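You operate a simulated robot arm through the tools that you are given. There is no shell and no other tool. Be economical: measure what you need, move in short steps, check, and stop when the job is done.

You are at the controls of a simulated two-armed robot. One attempt, no reset.

TASK
Dust the empty spots on the purple and gold display mats, then restock the purple one with a dish.
Fine: wipe with the blue cloth pad and put it back; the purple dish from the packing bench's middle drawer; the other two stay in it, shut it; the gold spot stays empty; leave the third mat and the dishes on show. What is to be rubbed or washed off counts as gone when no trace of it is left.

Only the result counts: the job must be done as asked and must still hold three seconds after the hand-in. Knocking over, shifting, dropping, spilling or breaking anything else fails it. Flat cloth is picked up by pressing the open fingertips on it (5 to 10 N) and closing them slowly along it; thin cloth reads only 2 to 8 mm in the jaws.

THE ROBOT
Two 7-joint arms with two-finger parallel grippers on one trunk, on a base that drives. Base frame: it is fixed to the floor where the robot stands at the start and does not move with it; the origin is under the middle of the robot, x ahead of it, y to its left, z up. Readings come in m, degrees, newtons and seconds.
The left shoulder is at the start at [0.07, 0.163, 1.192], the right one opposite. With the tool pointing down near the work surface each hand reaches from about 0.1 to 0.84 m from the robot's upright axis, wherever it stands, measured 20 degrees to its own side. Places, roughly: gold dish [1.25, -0.5, 1.25]; inside of the packing bench middle drawer [0.9, 0.1, 0.7]; packing bench middle drawer [0.9, 0.1, 0.7]; purple dish [1.25, -0.25, 1.25]. Payload 3.43 kg a hand.
The tool frame of a hand sits at the grasp point between the pads (the TCP): z along the fingers, y along the line on which they close. The tips reach 0.034 m beyond it. The gripper opens to 0.128 m. The fingers are 0.024 m wide and 0.012 m thick; the gripper's body (0.048 by 0.13 m) begins 0.096 m behind the TCP.
Orientation is told as [roll, pitch, yaw] about the base's x, y, z axes, in that order, counted from this pose: with the fingers straight down and closing along the base's y, the tool's x points along the base's -x, its y along +y and its z along -z.

THE INTERFACE
- The arms move only by the tool move_arm. It takes "left_increments", "right_increments" or both (then of equal length, played together; a hand with none holds still); each is a list that holds one entry, the list of rows, each a list of 7 numbers: the shift along the tool's x, y, z in mm, then the turn, a rotation vector about the tool's x, y, z in degrees, then the closure, from 0 (fully open) to 1 (shut). In form: [[[tx, ty, tz, rx, ry, rz, fingers], ...]]. A call has 1 to 12 rows; each row is the pose to reach, as a shift and turn from the pose commanded when the call began, along the tool's axes at that moment. Rows are played at 5 a second. More than 0.05 m and 8.6 degrees between two rows, or a gripper value outside its range, and nothing of the call is played. A pose out of reach is approached as far as the arm can. The call stops where the force on the tool passes 40 N (or 10 N more than at its start, if that is more) or the arm is blocked; 0.2 s more then pass. The fingers move at their own pace (about 0.153 m/s each) and stop on an object; they squeeze with about 40 N. The grip force told is the motor's: it shows also when the fingers shut on nothing. Time passes only in rows, and 0.2 s behind the last, so rows that repeat a pose let the fingers close. It gives the time, the measured TCP pose, the force on the tool (base axes), the opening and the grip force at its end, in the units of the frame above (readings bear some noise), with the torque about the TCP (base axes, N m) and any sound that the robot's microphone picked up.
- Cameras (640 x 400 px; columns grow to the right, rows downward): "scene" is now at [0.147, -0.0193, 1.4624]; the picture's right is [-0.27, -0.96, 0.00], its down [-0.29, 0.08, -0.95] and it looks along [0.92, -0.26, -0.30] (base axes); focal length 214 px, centre (320, 200). "left" rides on the left gripper at [0.076, 0.011, -0.16] in its tool frame; the picture's right is [-0.15, 0.99, 0.00], its down [-0.88, -0.13, -0.46] and it looks along [-0.45, -0.07, 0.89] (tool axes); focal length 234 px, centre (320, 200). "right" rides on the right gripper at [0.076, -0.011, -0.16] in its tool frame; the picture's right is [0.15, 0.99, 0.00], its down [-0.88, 0.13, -0.46] and it looks along [-0.45, 0.07, 0.89] (tool axes); focal length 234 px, centre (320, 200). There is no depth. A picture from a camera that has moved, and an enlarged one, comes with that camera's place and axes in the base frame and with its lens. The place of the scene camera against the robot may be out by one fixed shift of up to 0.025 m in any direction.
- get_image(camera): a new picture of that camera. It takes no simulated time.
- move_column(by): slides the trunk up (or, below 0, down) by that many m; the arms and the scene camera ride with it, the base frame stays. It gives what a move gives, with no picture.
- drive_base(legs): drives the robot by 1 to 6 legs, each [ahead, left, turn to the left] in m, m and degrees, along the robot's own axes; the way and the turn of a leg run together, so that a leg with both is an arc; at most 1.5 m and 180 degrees a leg. The arms and the cameras ride along, it lands a little off, and it stops where it bumps. It gives what a move gives.
- head_to(pan, tilt): turns the head with the scene camera to pan (to the left, within 86 degrees either way) and tilt (down, from -29 to 69), counted from straight ahead of the robot. It gives what a move gives.
- close_up(camera, box): a new picture of the part [left, top, right, bottom] of that camera's present view, enlarged. It takes no simulated time.
- close_job(): hands the job in; it is judged then, once.

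Go step by step. Nothing tells you exact positions but the pictures and the camera data: compare them with the known pose of the tool, close in by small moves and look again before you grip or let go. The budget is 120 turns and 108 pictures, counting those below and the enlarged ones. Unless the task says otherwise, let go and move clear before handing in, and close with one line.

The tools are called after "Call:" by a JSON object that holds its "method" and its "body". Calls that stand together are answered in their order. move_arm: Moves the arms, as the interface text tells. Its arguments: {"type":"object","properties":{"left_increments":{"type":"array","items":{"type":"array","items":{"type":"array","items":{"type":"number"}}}},"right_increments":{"type":"array","items":{"type":"array","items":{"type":"array","items":{"type":"number"}}}}},"required":[]} The other tools are called the same way: move_column (by) slides the trunk up or down; drive_base (legs) drives the base; head_to (pan, tilt) turns the head that bears the scene camera; get_image (camera) takes a picture; close_up (camera, box) takes an enlarged picture of a part of a camera's view; close_job () hands the job in.

At the start:

```text
time: 0.0
left_tcp_pos: [0.5117, 0.1031, 1.4253]
left_ee_rot: [-0.1, 0.0, 0.0]
left_wrist_force: [-0.1, -0.3, -0.4]
left_wrist_torque: [0.07, 0.01, 0.03]
left_gripper_width: 0.1281
left_gripper_force: 0.0
right_tcp_pos: [0.4541, -0.2566, 1.5232]
right_ee_rot: [0.1, 0.1, 0.1]
right_wrist_force: [-0.3, 0.5, -0.3]
right_wrist_torque: [-0.02, 0.02, 0.01]
right_gripper_width: 0.1281
right_gripper_force: 0.0
trunk travel left (down, up): [-0.673, 0.267]
robot x, y, heading: [0.0045, -0.0031, -0.1]
head pan, tilt: [-15.9, 17.7]
```

scene: 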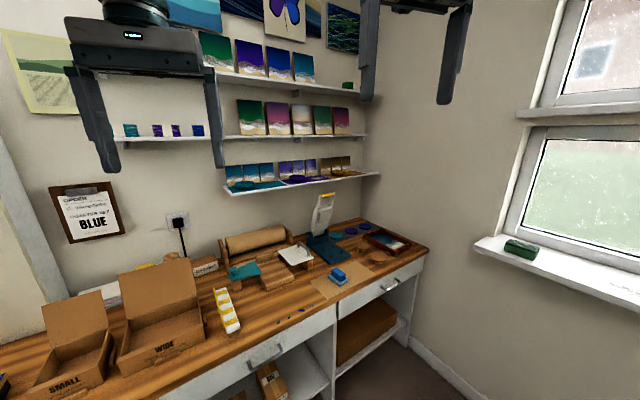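
right: 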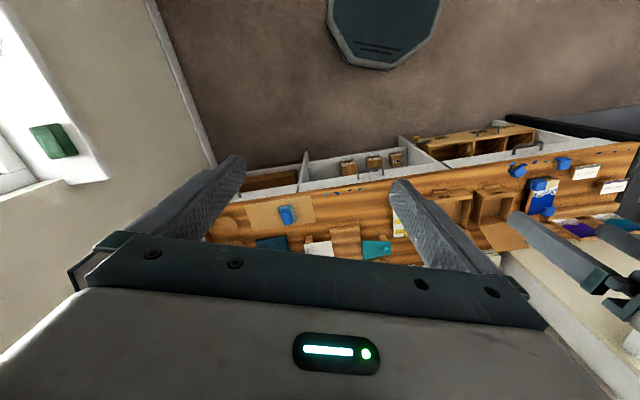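
left: 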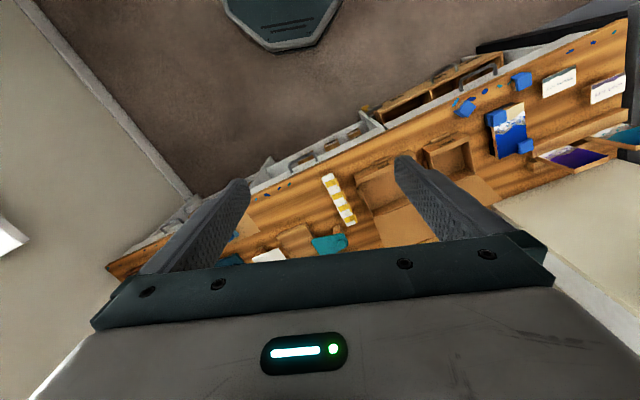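

I see a packing bench with shelves above it; the lowest shelf seems to carry the display mats. I'll zoom in on the shelf and bench.

Call:
{"method": "close_up", "body": {"camera": "scene", "box": [210, 140, 390, 252]}}

Call:
{"method": "close_up", "body": {"camera": "scene", "box": [200, 220, 440, 370]}}

Call:
{"method": "close_up", "body": {"camera": "scene", "box": [0, 240, 256, 400]}}

```text
3.56 times, centred on (300, 196) of scene
camera zoom: at [0.147, -0.0193, 1.4624], right [-0.27, -0.96, 0.0], down [-0.29, 0.08, -0.95], along [0.92, -0.26, -0.3], focal length 763 px, centre (391, 214)
```

zoom: 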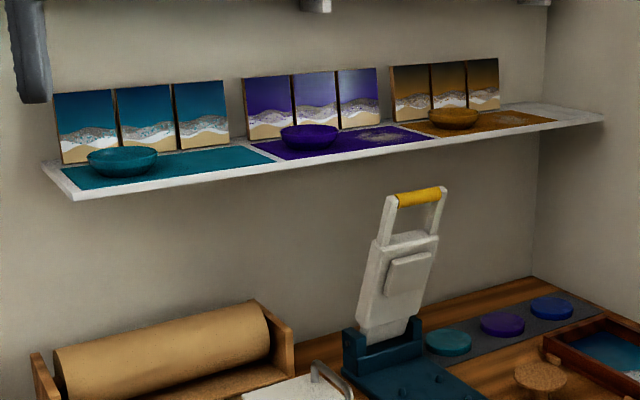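

```text
2.67 times, centred on (320, 295) of scene
camera zoom: at [0.147, -0.0193, 1.4624], right [-0.27, -0.96, 0.0], down [-0.29, 0.08, -0.95], along [0.92, -0.26, -0.3], focal length 572 px, centre (320, -53)
```

zoom: 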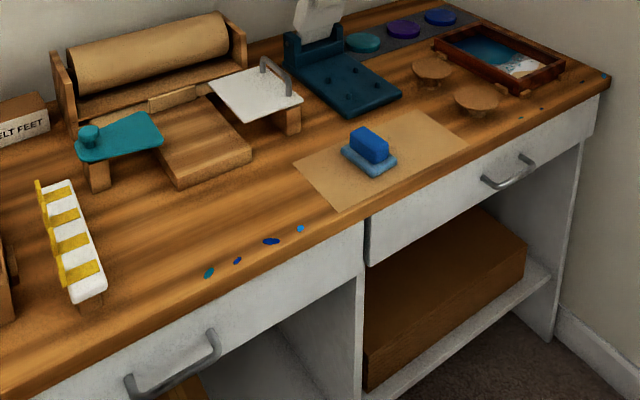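

```text
2.50 times, centred on (128, 320) of scene
camera zoom: at [0.147, -0.0193, 1.4624], right [-0.27, -0.96, 0.0], down [-0.29, 0.08, -0.95], along [0.92, -0.26, -0.3], focal length 536 px, centre (800, -100)
```

zoom: 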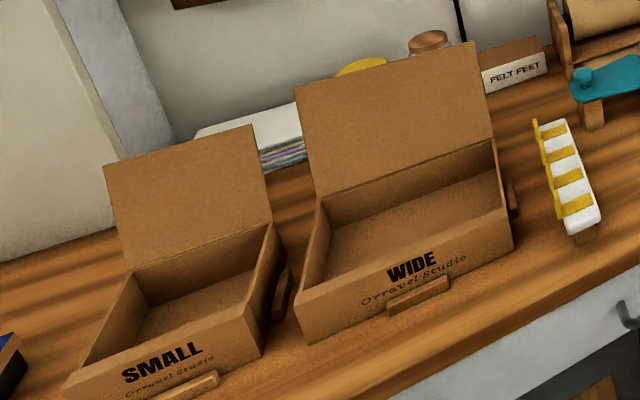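

The blue pad with handle lies on kraft paper on the bench; purple and gold mats' right halves are dusty. I'll look down-left at the drawers.

Call:
{"method": "head_to", "body": {"pan": 15, "tilt": 45}}

Call:
{"method": "get_image", "body": {"camera": "scene"}}

```text
time: 1.0
left_tcp_pos: [0.5109, 0.103, 1.4272]
left_ee_rot: [0.1, 0.0, 0.0]
left_wrist_force: [-0.6, 0.3, -0.1]
left_wrist_torque: [-0.01, 0.02, 0.0]
left_gripper_width: 0.1279
left_gripper_force: 0.0
right_tcp_pos: [0.4538, -0.2562, 1.524]
right_ee_rot: [-0.1, 0.0, 0.0]
right_wrist_force: [-0.2, -0.2, -0.2]
right_wrist_torque: [0.0, 0.01, -0.04]
right_gripper_width: 0.1278
right_gripper_force: 0.1
trunk travel left (down, up): [-0.673, 0.267]
robot x, y, heading: [0.0002, 0.003, 0.3]
head pan, tilt: [15.0, 45.0]
```

```text
101 pictures are left
camera scene: at [0.1358, 0.0272, 1.4201], right [0.26, -0.97, 0.0], down [-0.68, -0.18, -0.71], along [0.68, 0.18, -0.71], focal length 214 px, centre (320, 200)
```

scene: 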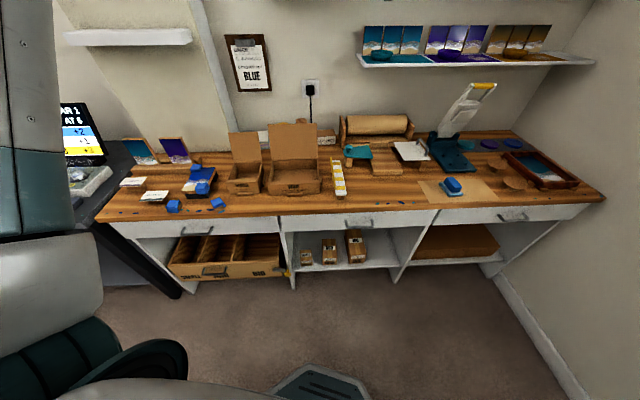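

The middle drawer handle is near [0.76, 0, 0.7]; pad about [0.88, -0.32, 0.85]. I'll drive closer and right, then look at the shelf and the pad.

Call:
{"method": "drive_base", "body": {"legs": [[0.22, -0.2, 0]]}}

Call:
{"method": "head_to", "body": {"pan": -10, "tilt": 15}}

Call:
{"method": "get_image", "body": {"camera": "scene"}}

Call:
{"method": "get_image", "body": {"camera": "right"}}

```text
time: 3.0
left_tcp_pos: [0.731, -0.099, 1.4269]
left_ee_rot: [-0.1, 0.0, -0.2]
left_wrist_force: [0.3, 0.4, 0.2]
left_wrist_torque: [-0.02, -0.01, 0.0]
left_gripper_width: 0.1283
left_gripper_force: 0.2
right_tcp_pos: [0.6713, -0.4593, 1.5247]
right_ee_rot: [-0.1, -0.1, -0.2]
right_wrist_force: [0.5, 0.3, 1.1]
right_wrist_torque: [-0.02, 0.03, -0.02]
right_gripper_width: 0.1284
right_gripper_force: 0.0
trunk travel left (down, up): [-0.673, 0.267]
robot x, y, heading: [0.2173, -0.2022, -0.3]
head pan, tilt: [15.0, 45.0]
```

```text
time: 4.0
left_tcp_pos: [0.7307, -0.0999, 1.4266]
left_ee_rot: [-0.1, 0.0, -0.2]
left_wrist_force: [-0.5, -0.3, -1.1]
left_wrist_torque: [-0.02, 0.02, 0.03]
left_gripper_width: 0.1282
left_gripper_force: 0.1
right_tcp_pos: [0.6719, -0.4591, 1.5245]
right_ee_rot: [0.0, -0.1, -0.1]
right_wrist_force: [-0.2, 0.2, 0.3]
right_wrist_torque: [-0.01, 0.03, 0.02]
right_gripper_width: 0.1281
right_gripper_force: 0.2
trunk travel left (down, up): [-0.673, 0.267]
robot x, y, heading: [0.2154, -0.2024, -0.1]
head pan, tilt: [-10.0, 15.0]
```

```text
100 pictures are left
camera scene: at [0.3685, -0.2114, 1.4668], right [-0.18, -0.98, 0.0], down [-0.26, 0.05, -0.97], along [0.95, -0.17, -0.26], focal length 214 px, centre (320, 200)
```

scene: 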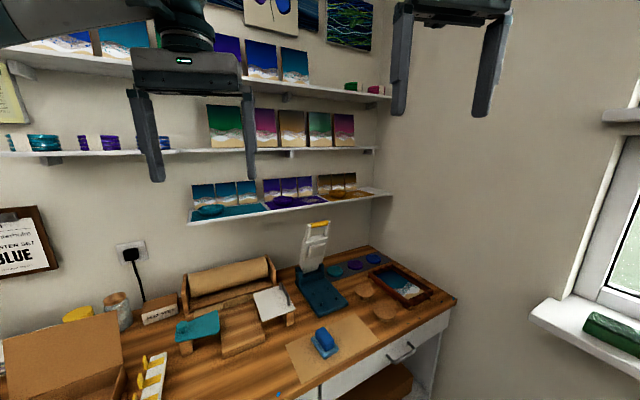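

```text
99 pictures are left
camera right: at [0.5964, -0.4684, 1.683], right [-0.14, 0.99, 0.0], down [0.88, 0.13, 0.46], along [0.45, 0.06, -0.89], focal length 234 px, centre (320, 200)
```

right: 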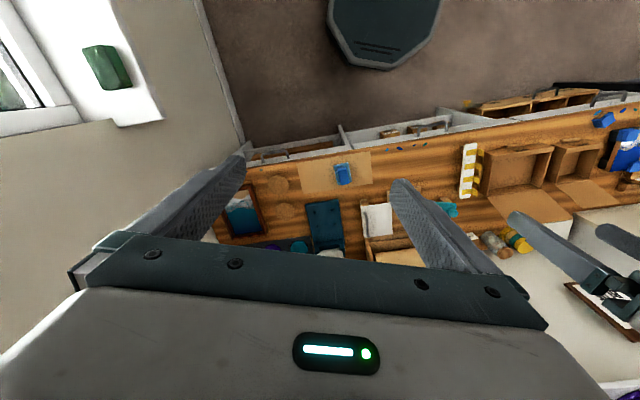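

Pad is about [0.92, -0.33, 0.80]. I'll look closely at the pad and the shelf.

Call:
{"method": "close_up", "body": {"camera": "right", "box": [280, 140, 400, 215]}}

Call:
{"method": "close_up", "body": {"camera": "scene", "box": [170, 90, 426, 250]}}

Call:
{"method": "close_up", "body": {"camera": "scene", "box": [270, 300, 398, 380]}}

```text
5.33 times, centred on (340, 178) of right
camera zoom: at [0.5964, -0.4684, 1.683], right [-0.14, 0.99, 0.0], down [0.88, 0.13, 0.46], along [0.45, 0.06, -0.89], focal length 1249 px, centre (213, 320)
```

zoom: 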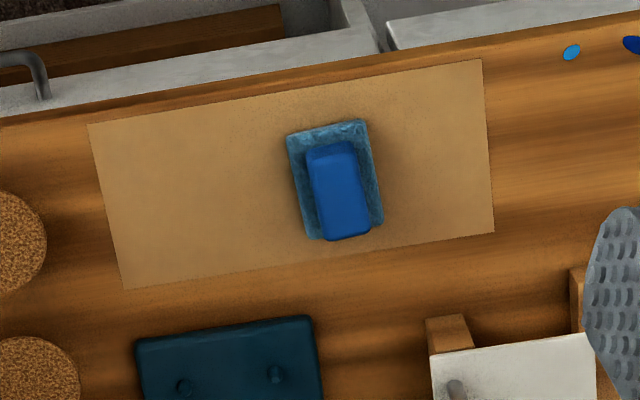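

```text
2.50 times, centred on (298, 170) of scene
camera zoom: at [0.3685, -0.2114, 1.4668], right [-0.18, -0.98, 0.0], down [-0.26, 0.05, -0.97], along [0.95, -0.17, -0.26], focal length 536 px, centre (375, 275)
```

zoom: 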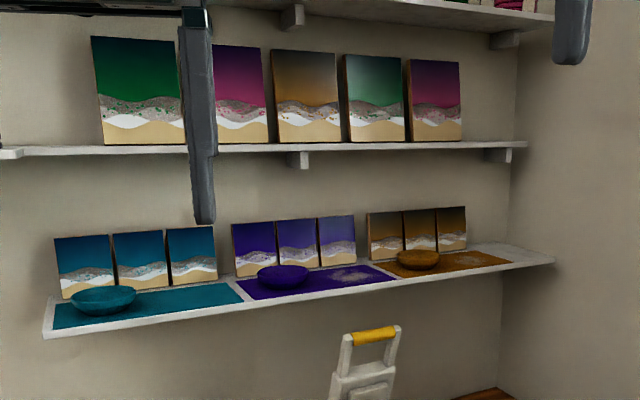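

```text
5.00 times, centred on (334, 340) of scene
camera zoom: at [0.3685, -0.2114, 1.4668], right [-0.18, -0.98, 0.0], down [-0.26, 0.05, -0.97], along [0.95, -0.17, -0.26], focal length 1072 px, centre (250, -500)
```

zoom: 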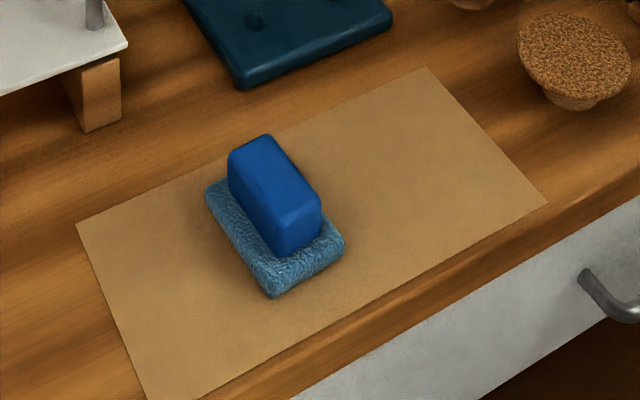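

The bench and shelf are turned about 17° to the left of my axes, so I'll turn the base to face them squarely and look again.

Call:
{"method": "drive_base", "body": {"legs": [[0, 0, 17], [0, -0.15, 0]]}}

Call:
{"method": "head_to", "body": {"pan": 0, "tilt": 30}}

Call:
{"method": "get_image", "body": {"camera": "scene"}}

Call:
{"method": "get_image", "body": {"camera": "right"}}

```text
time: 6.3
left_tcp_pos: [0.7196, -0.0891, 1.4268]
left_ee_rot: [-0.2, 0.0, 17.3]
left_wrist_force: [-0.2, -0.2, -0.7]
left_wrist_torque: [-0.03, -0.04, -0.01]
left_gripper_width: 0.1281
left_gripper_force: 0.0
right_tcp_pos: [0.7713, -0.451, 1.5235]
right_ee_rot: [-0.1, 0.1, 17.3]
right_wrist_force: [0.9, 0.9, 0.3]
right_wrist_torque: [-0.01, -0.04, 0.01]
right_gripper_width: 0.128
right_gripper_force: 0.0
trunk travel left (down, up): [-0.673, 0.267]
robot x, y, heading: [0.2634, -0.34, 17.3]
head pan, tilt: [-10.0, 15.0]
```

```text
time: 7.1
left_tcp_pos: [0.7209, -0.0941, 1.4273]
left_ee_rot: [0.0, 0.1, 17.2]
left_wrist_force: [1.3, -0.5, 0.3]
left_wrist_torque: [0.01, 0.03, -0.02]
left_gripper_width: 0.1281
left_gripper_force: 0.1
right_tcp_pos: [0.7731, -0.4548, 1.5231]
right_ee_rot: [0.0, 0.0, 17.3]
right_wrist_force: [-0.6, -0.2, 0.0]
right_wrist_torque: [0.02, 0.02, 0.02]
right_gripper_width: 0.1282
right_gripper_force: 0.0
trunk travel left (down, up): [-0.673, 0.267]
robot x, y, heading: [0.2627, -0.3437, 17.3]
head pan, tilt: [0.0, 30.0]
```

```text
95 pictures are left
camera scene: at [0.4052, -0.2962, 1.4427], right [0.3, -0.96, 0.0], down [-0.48, -0.15, -0.87], along [0.83, 0.26, -0.5], focal length 214 px, centre (320, 200)
```

scene: 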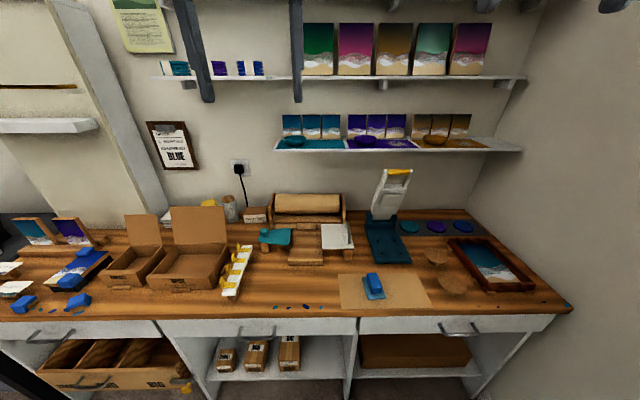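

```text
94 pictures are left
camera right: at [0.704, -0.4861, 1.6826], right [-0.43, 0.9, 0.0], down [0.8, 0.39, 0.46], along [0.41, 0.2, -0.89], focal length 234 px, centre (320, 200)
```

right: 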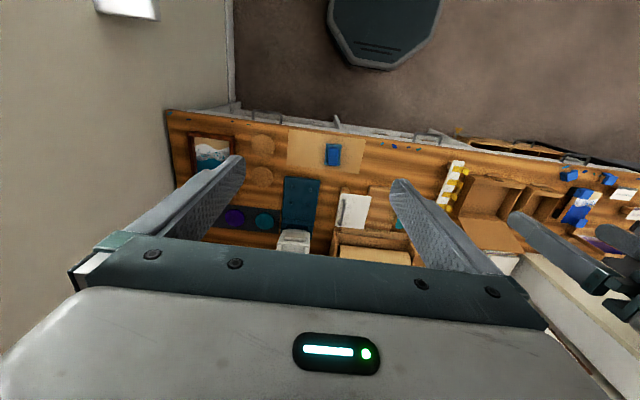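

Now squared up with the bench (heading 17.3°). I'll lower the right hand above the pad for a close look.

Call:
{"method": "move_arm", "body": {"right_increments": [[[-10, 6, 38, 0, 0, 0, 0], [-20, 12, 76, 0, 0, 0, 0], [-30, 18, 114, 0, 0, 0, 0], [-40, 25, 152, 0, 0, 0, 0], [-50, 31, 190, 0, 0, 0, 0], [-60, 37, 228, 0, 0, 0, 0], [-70, 44, 266, 0, 0, 0, 0], [-80, 50, 304, 0, 0, 0, 0], [-90, 56, 342, 0, 0, 0, 0], [-100, 62, 380, 0, 0, 0, 0], [-110, 68, 418, 0, 0, 0, 0], [-120, 75, 450, 0, 0, 0, 0]]]}}

Call:
{"method": "get_image", "body": {"camera": "right"}}

```text
time: 9.7
left_tcp_pos: [0.7218, -0.0919, 1.4255]
left_ee_rot: [-0.1, 0.0, 17.3]
left_wrist_force: [0.7, 0.3, 0.1]
left_wrist_torque: [-0.03, 0.01, 0.0]
left_gripper_width: 0.1281
left_gripper_force: 0.0
right_tcp_pos: [0.8669, -0.3429, 1.073]
right_ee_rot: [-0.1, 0.0, 17.3]
right_wrist_force: [0.5, 0.1, 0.7]
right_wrist_torque: [-0.02, 0.01, -0.01]
right_gripper_width: 0.1282
right_gripper_force: 0.0
trunk travel left (down, up): [-0.673, 0.267]
robot x, y, heading: [0.2652, -0.3442, 16.8]
head pan, tilt: [0.0, 30.0]
```

```text
93 pictures are left
camera right: at [0.7982, -0.3749, 1.2312], right [-0.43, 0.9, 0.0], down [0.8, 0.39, 0.46], along [0.41, 0.2, -0.89], focal length 234 px, centre (320, 200)
```

right: 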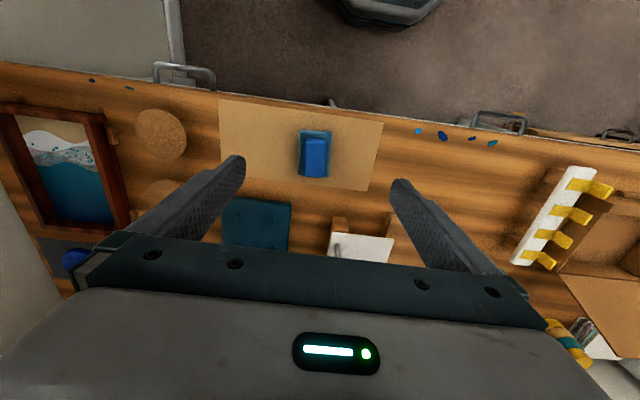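

The pad lies under the gripper, about 5 cm further ahead. Because a shelf overhangs the mats, I'll grip the pad with the tool leaned 30° (tips forward), so I tilt and descend now.

Call:
{"method": "move_arm", "body": {"right_increments": [[[-10, 0, 20, 0, -7.5, 0, 0], [-20, 0, 50, 0, -15, 0, 0], [-30, 0, 80, 0, -22.5, 0, 0], [-40, 0, 110, 0, -30, 0, 0], [-45, 0, 140, 0, -30, 0, 0]]]}}

Call:
{"method": "get_image", "body": {"camera": "right"}}

Call:
{"method": "get_image", "body": {"camera": "scene"}}

```text
time: 10.9
left_tcp_pos: [0.721, -0.0925, 1.4256]
left_ee_rot: [-0.1, 0.0, 17.2]
left_wrist_force: [0.2, 0.3, -0.9]
left_wrist_torque: [-0.03, -0.04, -0.01]
left_gripper_width: 0.128
left_gripper_force: 0.1
right_tcp_pos: [0.9101, -0.3305, 0.9334]
right_ee_rot: [-0.2, -30.1, 17.3]
right_wrist_force: [-0.2, 0.6, -0.3]
right_wrist_torque: [0.01, 0.01, -0.02]
right_gripper_width: 0.1279
right_gripper_force: 0.1
trunk travel left (down, up): [-0.673, 0.267]
robot x, y, heading: [0.2641, -0.3439, 17.0]
head pan, tilt: [0.0, 30.0]
```

```text
92 pictures are left
camera right: at [0.7742, -0.3834, 1.0335], right [-0.41, 0.91, -0.07], down [0.47, 0.28, 0.84], along [0.78, 0.31, -0.54], focal length 234 px, centre (320, 200)
```

right: 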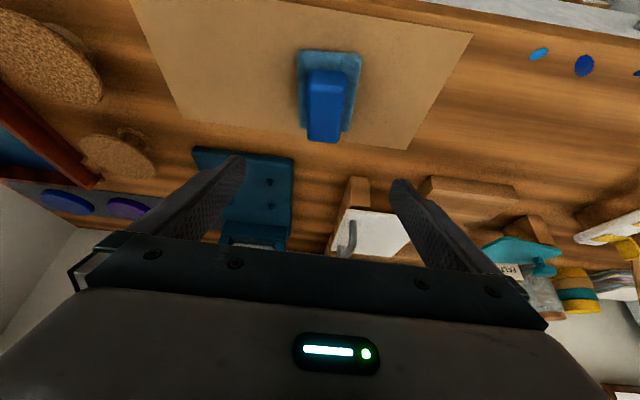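

```text
91 pictures are left
camera scene: at [0.4056, -0.2951, 1.4426], right [0.3, -0.96, 0.0], down [-0.48, -0.15, -0.87], along [0.83, 0.26, -0.5], focal length 214 px, centre (320, 200)
```

scene: 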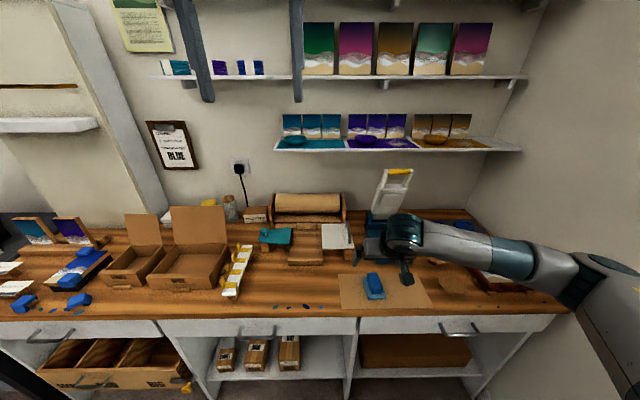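

Call:
{"method": "close_up", "body": {"camera": "right", "box": [264, 30, 392, 110]}}

Call:
{"method": "close_up", "body": {"camera": "scene", "box": [334, 250, 430, 310]}}

```text
5.00 times, centred on (328, 70) of right
camera zoom: at [0.7742, -0.3834, 1.0335], right [-0.41, 0.91, -0.07], down [0.47, 0.28, 0.84], along [0.78, 0.31, -0.54], focal length 1171 px, centre (280, 850)
```

zoom: 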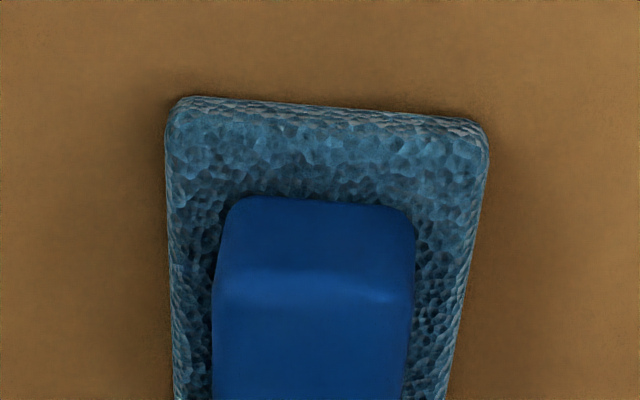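

```text
6.67 times, centred on (382, 280) of scene
camera zoom: at [0.4056, -0.2951, 1.4426], right [0.3, -0.96, 0.0], down [-0.48, -0.15, -0.87], along [0.83, 0.26, -0.5], focal length 1430 px, centre (-93, -333)
```

zoom: 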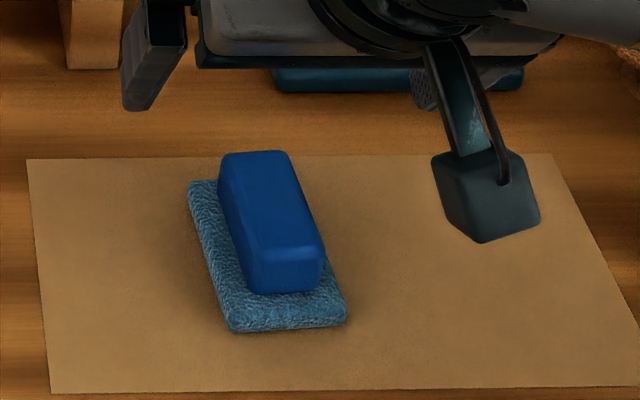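

Handle seems to be about 6 cm long, 3.5 cm wide with its top near z 0.84, nearly under the TCP with about 5° more yaw. I'll descend 5 cm with that yaw and look.

Call:
{"method": "move_arm", "body": {"right_increments": [[[14, 0, 24, -1.2, 0, -2.2, 0], [27, 0, 47, -2.5, 0, -4.3, 0]]]}}

Call:
{"method": "get_image", "body": {"camera": "right"}}

Call:
{"method": "close_up", "body": {"camera": "scene", "box": [334, 240, 430, 300]}}

```text
time: 11.5
left_tcp_pos: [0.7221, -0.0919, 1.4263]
left_ee_rot: [0.0, 0.0, 17.3]
left_wrist_force: [-0.8, -0.5, 0.3]
left_wrist_torque: [-0.01, 0.0, 0.02]
left_gripper_width: 0.1283
left_gripper_force: 0.1
right_tcp_pos: [0.9075, -0.333, 0.8788]
right_ee_rot: [0.0, -29.9, 22.3]
right_wrist_force: [0.5, 0.0, -0.7]
right_wrist_torque: [-0.06, -0.01, 0.0]
right_gripper_width: 0.1281
right_gripper_force: 0.1
trunk travel left (down, up): [-0.673, 0.267]
robot x, y, heading: [0.2613, -0.3455, 17.4]
head pan, tilt: [0.0, 30.0]
```

```text
88 pictures are left
camera right: at [0.7775, -0.3962, 0.9791], right [-0.49, 0.87, -0.07], down [0.45, 0.32, 0.84], along [0.75, 0.38, -0.55], focal length 234 px, centre (320, 200)
```

right: 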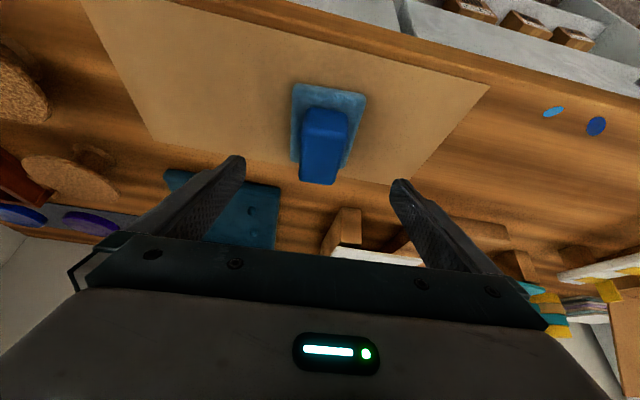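

```text
6.67 times, centred on (382, 270) of scene
camera zoom: at [0.4053, -0.2954, 1.4426], right [0.3, -0.96, 0.0], down [-0.48, -0.15, -0.87], along [0.83, 0.26, -0.5], focal length 1430 px, centre (-93, -267)
```

zoom: 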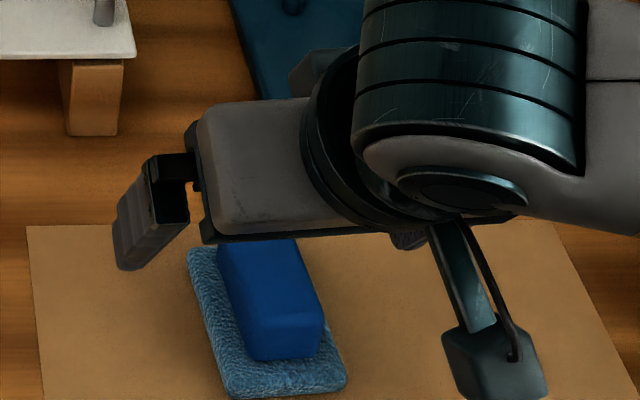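

Call:
{"method": "close_up", "body": {"camera": "right", "box": [232, 70, 424, 190]}}

```text
3.33 times, centred on (328, 130) of right
camera zoom: at [0.7775, -0.3962, 0.9791], right [-0.49, 0.87, -0.07], down [0.45, 0.32, 0.84], along [0.75, 0.38, -0.55], focal length 781 px, centre (293, 433)
```

zoom: 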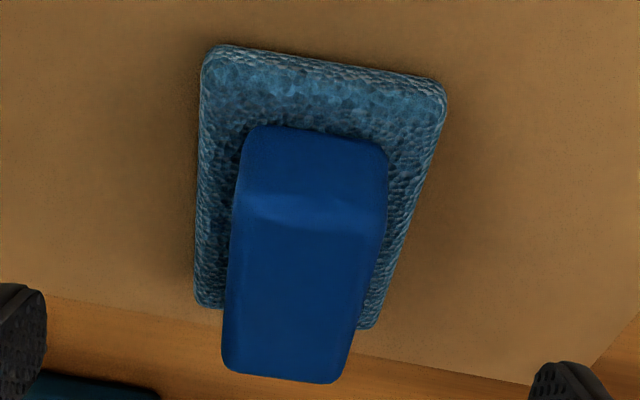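

Triangulated: handle top z≈0.837, spanning 0.747–0.809 along the bench depth, well aligned. I'll descend 3 cm and close.

Call:
{"method": "move_arm", "body": {"right_increments": [[[8, 2, 14, 0, 0, 0, 0], [16, 2, 28, 0, 0, 0, 0], [16, 2, 28, 0, 0, 0, 0.4], [16, 2, 28, 0, 0, 0, 0.6], [16, 2, 28, 0, 0, 0, 0.8], [16, 2, 28, 0, 0, 0, 1], [16, 2, 28, 0, 0, 0, 1], [16, 2, 28, 0, 0, 0, 1]]]}}

Call:
{"method": "get_image", "body": {"camera": "right"}}

```text
time: 13.3
left_tcp_pos: [0.7211, -0.092, 1.4264]
left_ee_rot: [-0.1, 0.0, 17.3]
left_wrist_force: [0.1, -0.4, -0.3]
left_wrist_torque: [-0.01, 0.0, -0.02]
left_gripper_width: 0.1279
left_gripper_force: 0.0
right_tcp_pos: [0.9065, -0.3312, 0.8481]
right_ee_rot: [0.1, -29.9, 22.3]
right_wrist_force: [-0.2, 1.6, 1.8]
right_wrist_torque: [0.14, 0.02, 0.01]
right_gripper_width: 0.059
right_gripper_force: 40.1
trunk travel left (down, up): [-0.673, 0.267]
robot x, y, heading: [0.2625, -0.34, 17.5]
head pan, tilt: [0.0, 30.0]
```

```text
85 pictures are left
camera right: at [0.7767, -0.3945, 0.948], right [-0.49, 0.87, -0.07], down [0.45, 0.32, 0.84], along [0.75, 0.38, -0.55], focal length 234 px, centre (320, 200)
```

right: 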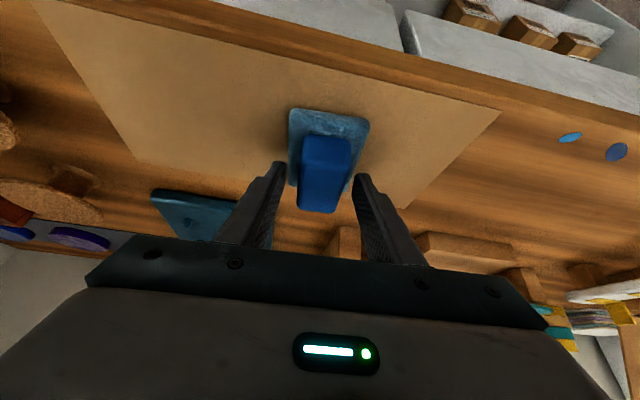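

Call:
{"method": "close_up", "body": {"camera": "right", "box": [240, 90, 400, 190]}}

Call:
{"method": "close_up", "body": {"camera": "scene", "box": [334, 240, 430, 300]}}

```text
4.00 times, centred on (320, 140) of right
camera zoom: at [0.7767, -0.3945, 0.948], right [-0.49, 0.87, -0.07], down [0.45, 0.32, 0.84], along [0.75, 0.38, -0.55], focal length 937 px, centre (320, 440)
```

zoom: 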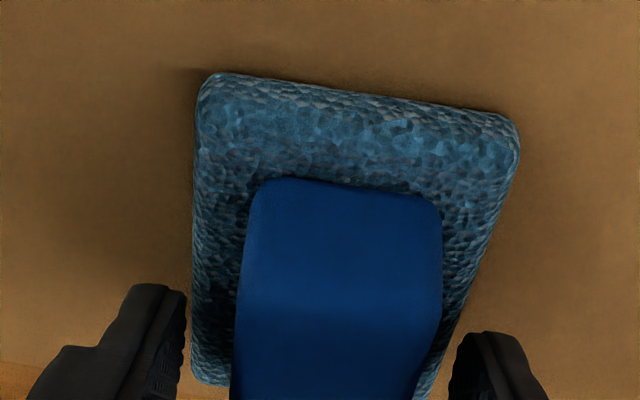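

```text
6.67 times, centred on (382, 270) of scene
camera zoom: at [0.4047, -0.295, 1.4426], right [0.3, -0.96, 0.0], down [-0.48, -0.15, -0.87], along [0.83, 0.26, -0.5], focal length 1430 px, centre (-93, -267)
```

zoom: 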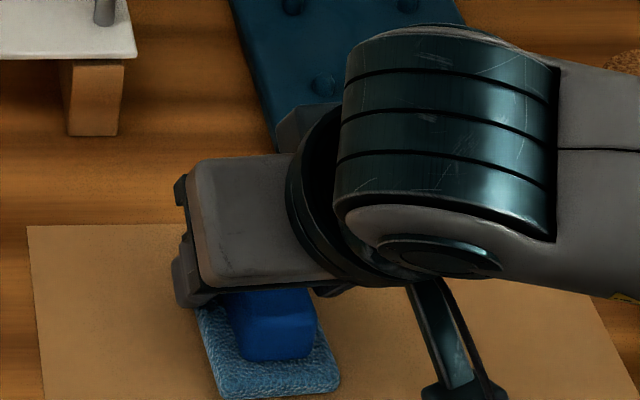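

The jaws closed at 59 mm on the soft pad's sides, so everything sits about 15 mm higher than I computed. I'll open, rise 15 mm, back off 12 mm and grip the handle itself.

Call:
{"method": "move_arm", "body": {"right_increments": [[[0, 0, 0, 0, 0, 0, 0.3], [0, 0, 0, 0, 0, 0, 0.3], [3, 1, -19, 0, 0, 0, 0.3], [3, 1, -19, 0, 0, 0, 0.5], [3, 1, -19, 0, 0, 0, 0.6], [3, 1, -19, 0, 0, 0, 0.7], [3, 1, -19, 0, 0, 0, 0.8], [3, 1, -19, 0, 0, 0, 1], [3, 1, -19, 0, 0, 0, 1]]]}}

Call:
{"method": "close_up", "body": {"camera": "right", "box": [240, 100, 400, 200]}}

```text
time: 15.3
left_tcp_pos: [0.7213, -0.0917, 1.4269]
left_ee_rot: [0.0, -0.1, 17.3]
left_wrist_force: [-0.5, -1.5, -0.5]
left_wrist_torque: [0.01, 0.02, 0.02]
left_gripper_width: 0.1278
left_gripper_force: 0.1
right_tcp_pos: [0.8962, -0.3341, 0.8631]
right_ee_rot: [0.1, -30.0, 22.2]
right_wrist_force: [-0.4, -1.1, 0.6]
right_wrist_torque: [-0.02, 0.02, 0.0]
right_gripper_width: 0.035
right_gripper_force: 39.9
trunk travel left (down, up): [-0.673, 0.267]
robot x, y, heading: [0.263, -0.3432, 17.2]
head pan, tilt: [0.0, 30.0]
```

```text
4.00 times, centred on (320, 150) of right
camera zoom: at [0.7654, -0.3987, 0.9628], right [-0.49, 0.87, -0.07], down [0.45, 0.32, 0.84], along [0.75, 0.38, -0.55], focal length 937 px, centre (320, 400)
```

zoom: 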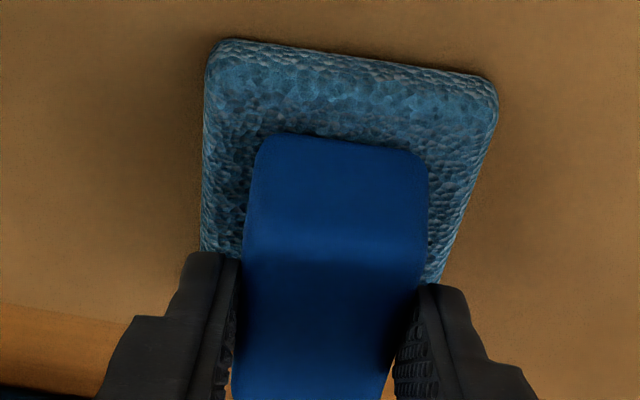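

The handle is gripped at 35 mm. I'll lift straight up 50 cm, then look at the shelf.

Call:
{"method": "move_arm", "body": {"right_increments": [[[-12, 0, -20, 0, 0, 0, 1], [-33, 0, -56, 0, 0, 0, 1], [-55, 0, -95, 0, 0, 0, 1], [-78, 0, -134, 0, 0, 0, 1], [-100, 0, -173, 0, 0, 0, 1], [-122, 0, -211, 0, 0, 0, 1], [-144, 0, -250, 0, 0, 0, 1], [-166, 0, -288, 0, 0, 0, 1], [-188, 0, -326, 0, 0, 0, 1], [-210, 0, -364, 0, 0, 0, 1], [-232, 0, -402, 0, 0, 0, 1], [-250, 0, -433, 0, 0, 0, 1]]]}}

Call:
{"method": "get_image", "body": {"camera": "right"}}

Call:
{"method": "get_image", "body": {"camera": "scene"}}

```text
time: 17.9
left_tcp_pos: [0.7193, -0.0926, 1.426]
left_ee_rot: [-0.2, 0.0, 17.3]
left_wrist_force: [-0.2, 0.7, -0.1]
left_wrist_torque: [-0.01, -0.02, 0.0]
left_gripper_width: 0.128
left_gripper_force: 0.1
right_tcp_pos: [0.8955, -0.3343, 1.3615]
right_ee_rot: [0.0, -30.0, 22.3]
right_wrist_force: [-0.6, 0.6, -0.6]
right_wrist_torque: [-0.02, -0.03, 0.0]
right_gripper_width: 0.0349
right_gripper_force: 40.0
trunk travel left (down, up): [-0.673, 0.267]
robot x, y, heading: [0.2621, -0.3435, 17.3]
head pan, tilt: [0.0, 30.0]
```

```text
81 pictures are left
camera right: at [0.7659, -0.3973, 1.4606], right [-0.49, 0.87, -0.07], down [0.45, 0.32, 0.83], along [0.75, 0.38, -0.55], focal length 234 px, centre (320, 200)
```

right: 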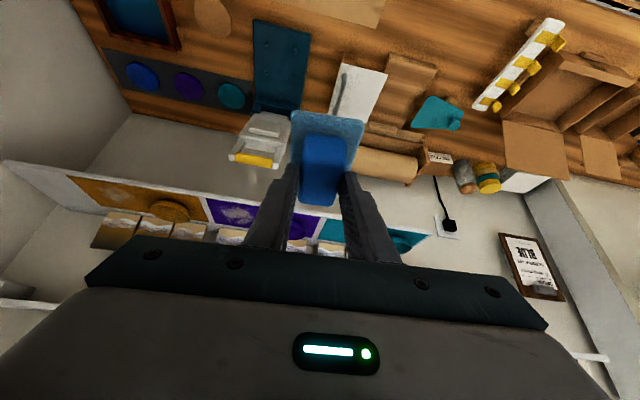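

```text
80 pictures are left
camera scene: at [0.404, -0.2948, 1.4426], right [0.3, -0.96, 0.0], down [-0.48, -0.15, -0.87], along [0.83, 0.26, -0.5], focal length 214 px, centre (320, 200)
```

scene: 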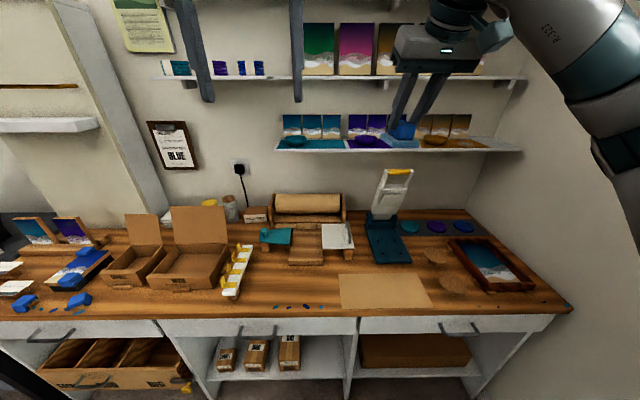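

The pad is held. The right camera has a nice view of the mats; I'll zoom in.

Call:
{"method": "close_up", "body": {"camera": "right", "box": [60, 150, 260, 275]}}

Call:
{"method": "close_up", "body": {"camera": "scene", "box": [270, 90, 526, 170]}}

```text
3.20 times, centred on (160, 212) of right
camera zoom: at [0.7659, -0.3973, 1.4606], right [-0.49, 0.87, -0.07], down [0.45, 0.32, 0.83], along [0.75, 0.38, -0.55], focal length 749 px, centre (832, 160)
```

zoom: 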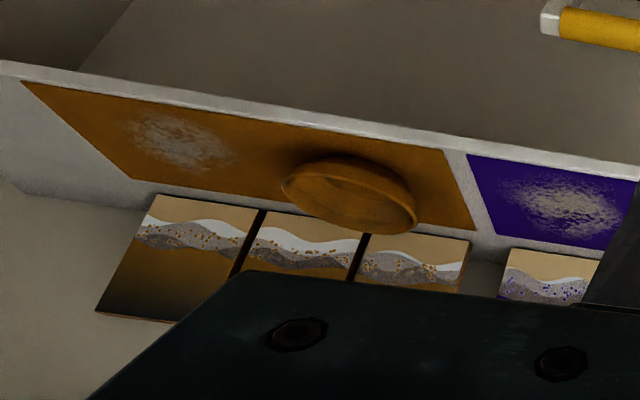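

```text
2.50 times, centred on (398, 130) of scene
camera zoom: at [0.404, -0.2948, 1.4426], right [0.3, -0.96, 0.0], down [-0.48, -0.15, -0.87], along [0.83, 0.26, -0.5], focal length 536 px, centre (125, 375)
```

zoom: 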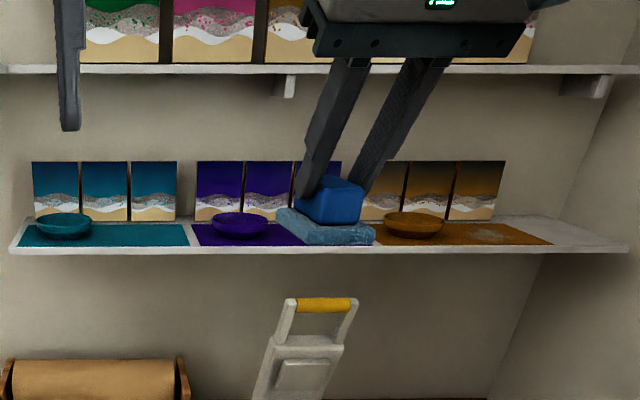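

Estimates in the bench-aligned frame (depth, lateral): purple dust (1.08, −0.705), gold dust (1.075, −0.936), mat z≈1.225, dishes about 10 cm left of each dust spot. I'll drive 0.22 m ahead and slightly right.

Call:
{"method": "drive_base", "body": {"legs": [[0.2, -0.06, 0]]}}

Call:
{"method": "get_image", "body": {"camera": "right"}}

Call:
{"method": "get_image", "body": {"camera": "scene"}}

```text
time: 19.5
left_tcp_pos: [0.9229, -0.0932, 1.4271]
left_ee_rot: [-0.1, -0.2, 17.3]
left_wrist_force: [0.5, 0.2, 0.5]
left_wrist_torque: [-0.01, -0.02, -0.01]
left_gripper_width: 0.1283
left_gripper_force: 0.1
right_tcp_pos: [1.1003, -0.3345, 1.3618]
right_ee_rot: [-0.1, -30.0, 22.3]
right_wrist_force: [-0.1, 0.2, -0.8]
right_wrist_torque: [-0.01, 0.01, -0.01]
right_gripper_width: 0.035
right_gripper_force: 40.2
trunk travel left (down, up): [-0.673, 0.267]
robot x, y, heading: [0.4703, -0.3446, 17.1]
head pan, tilt: [0.0, 30.0]
```

```text
77 pictures are left
camera right: at [0.9689, -0.3979, 1.4606], right [-0.49, 0.87, -0.07], down [0.44, 0.32, 0.84], along [0.75, 0.38, -0.54], focal length 234 px, centre (320, 200)
```

right: 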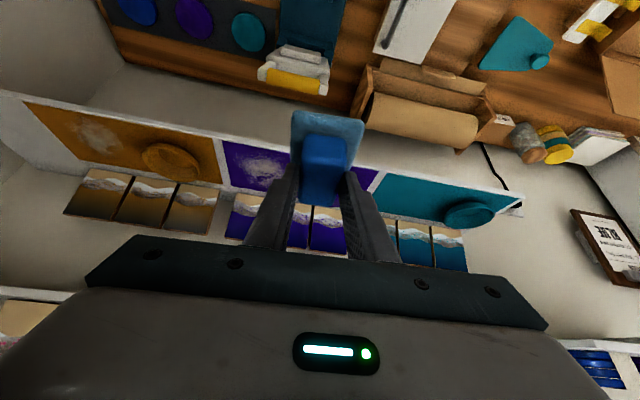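

```text
76 pictures are left
camera scene: at [0.6071, -0.295, 1.4428], right [0.3, -0.96, 0.0], down [-0.48, -0.15, -0.87], along [0.83, 0.26, -0.5], focal length 214 px, centre (320, 200)
```

scene: 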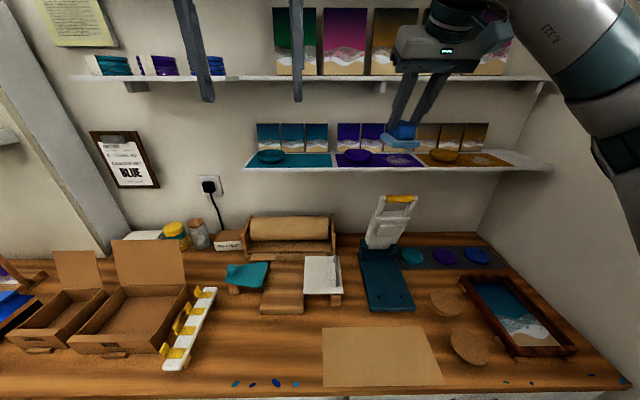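

Call:
{"method": "close_up", "body": {"camera": "right", "box": [20, 90, 308, 270]}}

Call:
{"method": "close_up", "body": {"camera": "scene", "box": [240, 60, 560, 180]}}

```text
2.22 times, centred on (164, 180) of right
camera zoom: at [0.9689, -0.3979, 1.4606], right [-0.49, 0.87, -0.07], down [0.44, 0.32, 0.84], along [0.75, 0.38, -0.54], focal length 520 px, centre (667, 244)
```

zoom: 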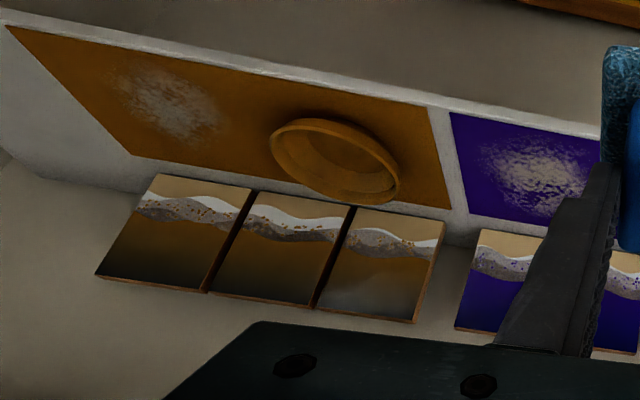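

```text
2.00 times, centred on (400, 120) of scene
camera zoom: at [0.6071, -0.295, 1.4428], right [0.3, -0.96, 0.0], down [-0.48, -0.15, -0.87], along [0.83, 0.26, -0.5], focal length 429 px, centre (160, 360)
```

zoom: 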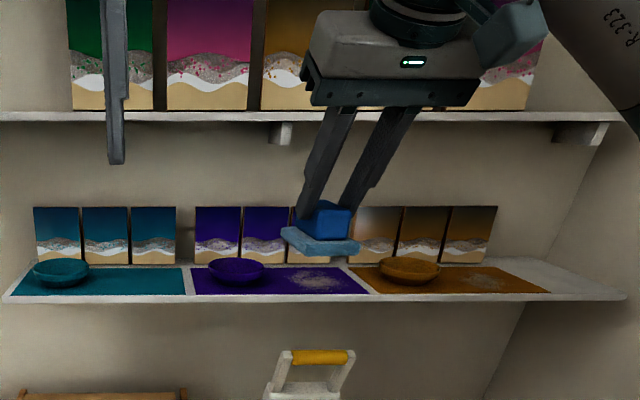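

Refined: purple dust (1.098, −0.708), gold dust (1.098, −0.948), mat z≈1.225. I'll bring the pad over the purple dust, ~5 cm high.

Call:
{"method": "move_arm", "body": {"right_increments": [[[-28, -18, 22, 0, 0, 0, 1], [-56, -37, 44, 0, 0, 0, 1], [-84, -55, 66, 0, 0, 0, 1], [-109, -73, 86, 0, 0, 0, 1]]]}}

Call:
{"method": "get_image", "body": {"camera": "right"}}

Call:
{"method": "close_up", "body": {"camera": "scene", "box": [240, 60, 560, 180]}}

```text
time: 20.5
left_tcp_pos: [0.9252, -0.0915, 1.4266]
left_ee_rot: [-0.2, 0.0, 17.1]
left_wrist_force: [0.3, -1.0, -0.1]
left_wrist_torque: [-0.01, 0.0, 0.04]
left_gripper_width: 0.1281
left_gripper_force: 0.0
right_tcp_pos: [1.2581, -0.3495, 1.3394]
right_ee_rot: [-0.1, -30.0, 22.3]
right_wrist_force: [-0.3, 0.3, -0.2]
right_wrist_torque: [0.0, 0.05, -0.01]
right_gripper_width: 0.0348
right_gripper_force: 39.6
trunk travel left (down, up): [-0.673, 0.267]
robot x, y, heading: [0.4663, -0.3421, 17.1]
head pan, tilt: [0.0, 30.0]
```

```text
73 pictures are left
camera right: at [1.1284, -0.4127, 1.4391], right [-0.49, 0.87, -0.07], down [0.45, 0.32, 0.83], along [0.75, 0.38, -0.55], focal length 234 px, centre (320, 200)
```

right: 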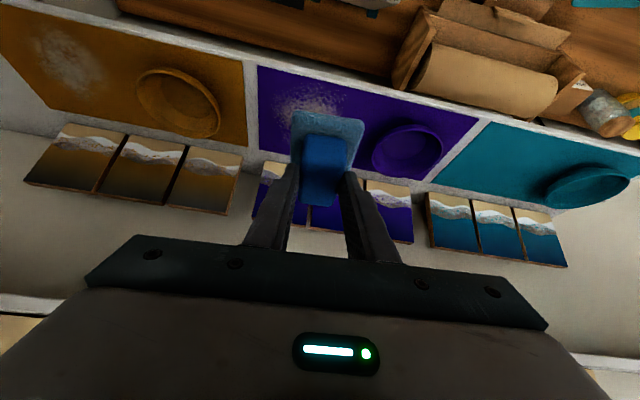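

```text
2.00 times, centred on (400, 120) of scene
camera zoom: at [0.6093, -0.2948, 1.4425], right [0.3, -0.96, 0.0], down [-0.48, -0.15, -0.87], along [0.83, 0.26, -0.5], focal length 429 px, centre (160, 360)
```

zoom: 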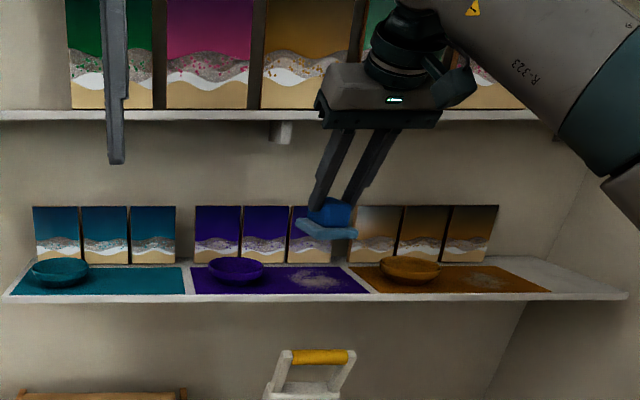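

Pad hangs right above the purple dust. I'll descend in small steps watching the force.

Call:
{"method": "move_arm", "body": {"right_increments": [[[6, -3, 12, 0, 0, 0, 1], [11, -5, 24, 0, 0, 0, 1], [16, -5, 36, 0, 0, 0, 1]]]}}

Call:
{"method": "get_image", "body": {"camera": "right"}}

Call:
{"method": "close_up", "body": {"camera": "scene", "box": [320, 90, 480, 160]}}

```text
time: 21.3
left_tcp_pos: [0.9255, -0.0929, 1.426]
left_ee_rot: [0.0, -0.1, 17.2]
left_wrist_force: [0.4, -0.8, 0.5]
left_wrist_torque: [0.01, -0.01, 0.01]
left_gripper_width: 0.1279
left_gripper_force: 0.1
right_tcp_pos: [1.2622, -0.352, 1.3003]
right_ee_rot: [0.0, -30.0, 22.3]
right_wrist_force: [0.3, 0.4, -1.8]
right_wrist_torque: [0.03, 0.03, 0.02]
right_gripper_width: 0.0352
right_gripper_force: 40.3
trunk travel left (down, up): [-0.673, 0.267]
robot x, y, heading: [0.4661, -0.3408, 17.3]
head pan, tilt: [0.0, 30.0]
```

```text
71 pictures are left
camera right: at [1.132, -0.4159, 1.4007], right [-0.49, 0.87, -0.07], down [0.45, 0.32, 0.84], along [0.75, 0.38, -0.55], focal length 234 px, centre (320, 200)
```

right: 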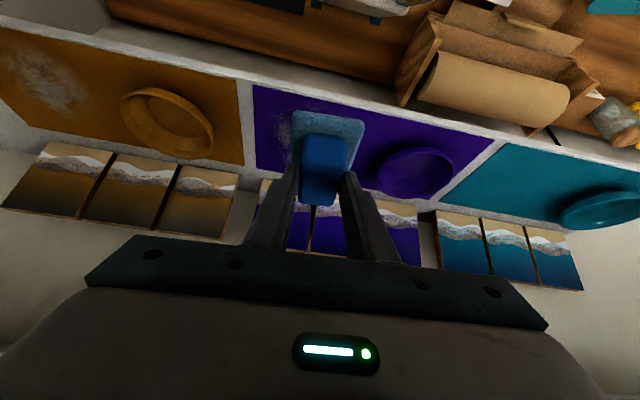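

```text
4.00 times, centred on (400, 125) of scene
camera zoom: at [0.6088, -0.2953, 1.4426], right [0.3, -0.96, 0.0], down [-0.48, -0.15, -0.87], along [0.83, 0.26, -0.5], focal length 858 px, centre (0, 500)
```

zoom: 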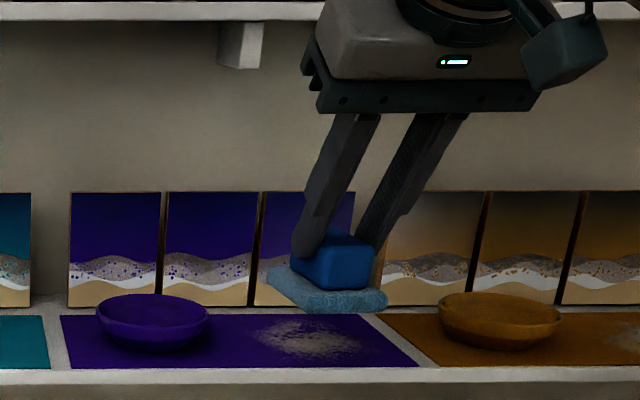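

Call:
{"method": "move_arm", "body": {"right_increments": [[[4, 0, 7, 0, 0, 0, 1], [8, 0, 14, 0, 0, 0, 1]]]}}

Call:
{"method": "close_up", "body": {"camera": "scene", "box": [320, 90, 480, 160]}}

```text
time: 21.9
left_tcp_pos: [0.9253, -0.0925, 1.4268]
left_ee_rot: [-0.1, 0.0, 17.3]
left_wrist_force: [-0.4, -0.6, -0.4]
left_wrist_torque: [0.01, 0.0, 0.01]
left_gripper_width: 0.1281
left_gripper_force: 0.1
right_tcp_pos: [1.2621, -0.3526, 1.2831]
right_ee_rot: [0.0, -30.0, 22.2]
right_wrist_force: [0.6, 0.5, -0.4]
right_wrist_torque: [0.0, -0.02, 0.01]
right_gripper_width: 0.0352
right_gripper_force: 39.9
trunk travel left (down, up): [-0.673, 0.267]
robot x, y, heading: [0.4697, -0.3397, 17.5]
head pan, tilt: [0.0, 30.0]
```

```text
4.00 times, centred on (400, 125) of scene
camera zoom: at [0.6089, -0.2954, 1.4426], right [0.3, -0.96, 0.0], down [-0.48, -0.15, -0.87], along [0.83, 0.26, -0.5], focal length 858 px, centre (0, 500)
```

zoom: 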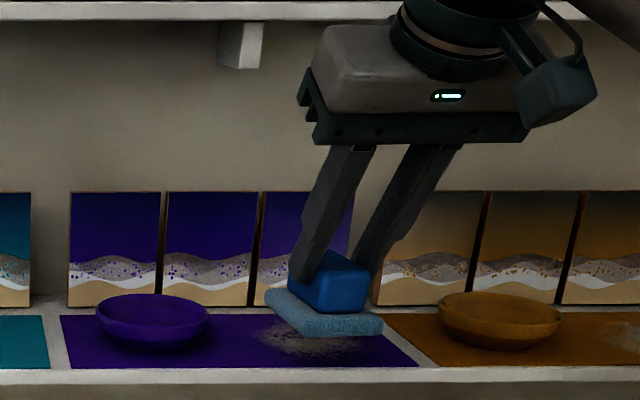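

Call:
{"method": "move_arm", "body": {"right_increments": [[[2, 0, 3.5, 0, 0, 0, 1], [4, 0, 7, 0, 0, 0, 1]]]}}

Call:
{"method": "close_up", "body": {"camera": "scene", "box": [320, 90, 480, 160]}}

```text
time: 22.5
left_tcp_pos: [0.9248, -0.092, 1.4262]
left_ee_rot: [-0.1, 0.0, 17.2]
left_wrist_force: [0.2, -0.5, -0.1]
left_wrist_torque: [0.0, 0.03, 0.02]
left_gripper_width: 0.128
left_gripper_force: 0.0
right_tcp_pos: [1.263, -0.3531, 1.2761]
right_ee_rot: [0.0, -30.0, 22.3]
right_wrist_force: [0.1, 0.5, -1.9]
right_wrist_torque: [0.02, -0.03, 0.0]
right_gripper_width: 0.0351
right_gripper_force: 39.7
trunk travel left (down, up): [-0.673, 0.267]
robot x, y, heading: [0.4678, -0.3412, 17.1]
head pan, tilt: [0.0, 30.0]
```

```text
4.00 times, centred on (400, 125) of scene
camera zoom: at [0.6088, -0.2952, 1.4426], right [0.3, -0.96, 0.0], down [-0.48, -0.15, -0.87], along [0.83, 0.26, -0.5], focal length 858 px, centre (0, 500)
```

zoom: 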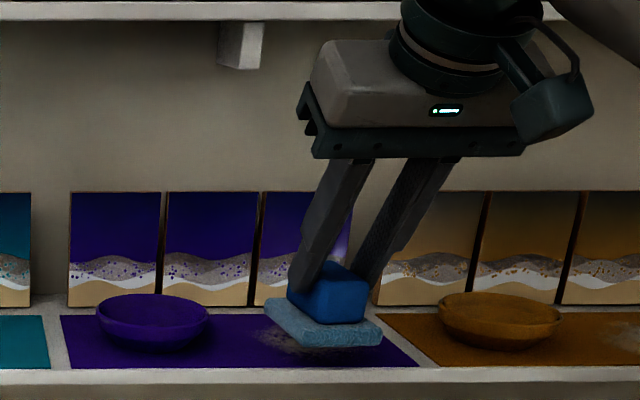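

Call:
{"method": "move_arm", "body": {"right_increments": [[[1, 0, 2, 0, 0, 0, 1], [2.5, 0, 4.3, 0, 0, 0, 1]]]}}

```text
time: 23.1
left_tcp_pos: [0.9242, -0.0929, 1.4269]
left_ee_rot: [-0.1, 0.0, 17.2]
left_wrist_force: [0.4, -0.4, 0.7]
left_wrist_torque: [0.0, 0.01, -0.01]
left_gripper_width: 0.128
left_gripper_force: 0.0
right_tcp_pos: [1.2622, -0.3532, 1.272]
right_ee_rot: [0.0, -30.0, 22.1]
right_wrist_force: [-0.1, 0.4, -1.0]
right_wrist_torque: [0.02, 0.02, -0.01]
right_gripper_width: 0.0347
right_gripper_force: 40.5
trunk travel left (down, up): [-0.673, 0.267]
robot x, y, heading: [0.4713, -0.3416, 17.3]
head pan, tilt: [0.0, 30.0]
```

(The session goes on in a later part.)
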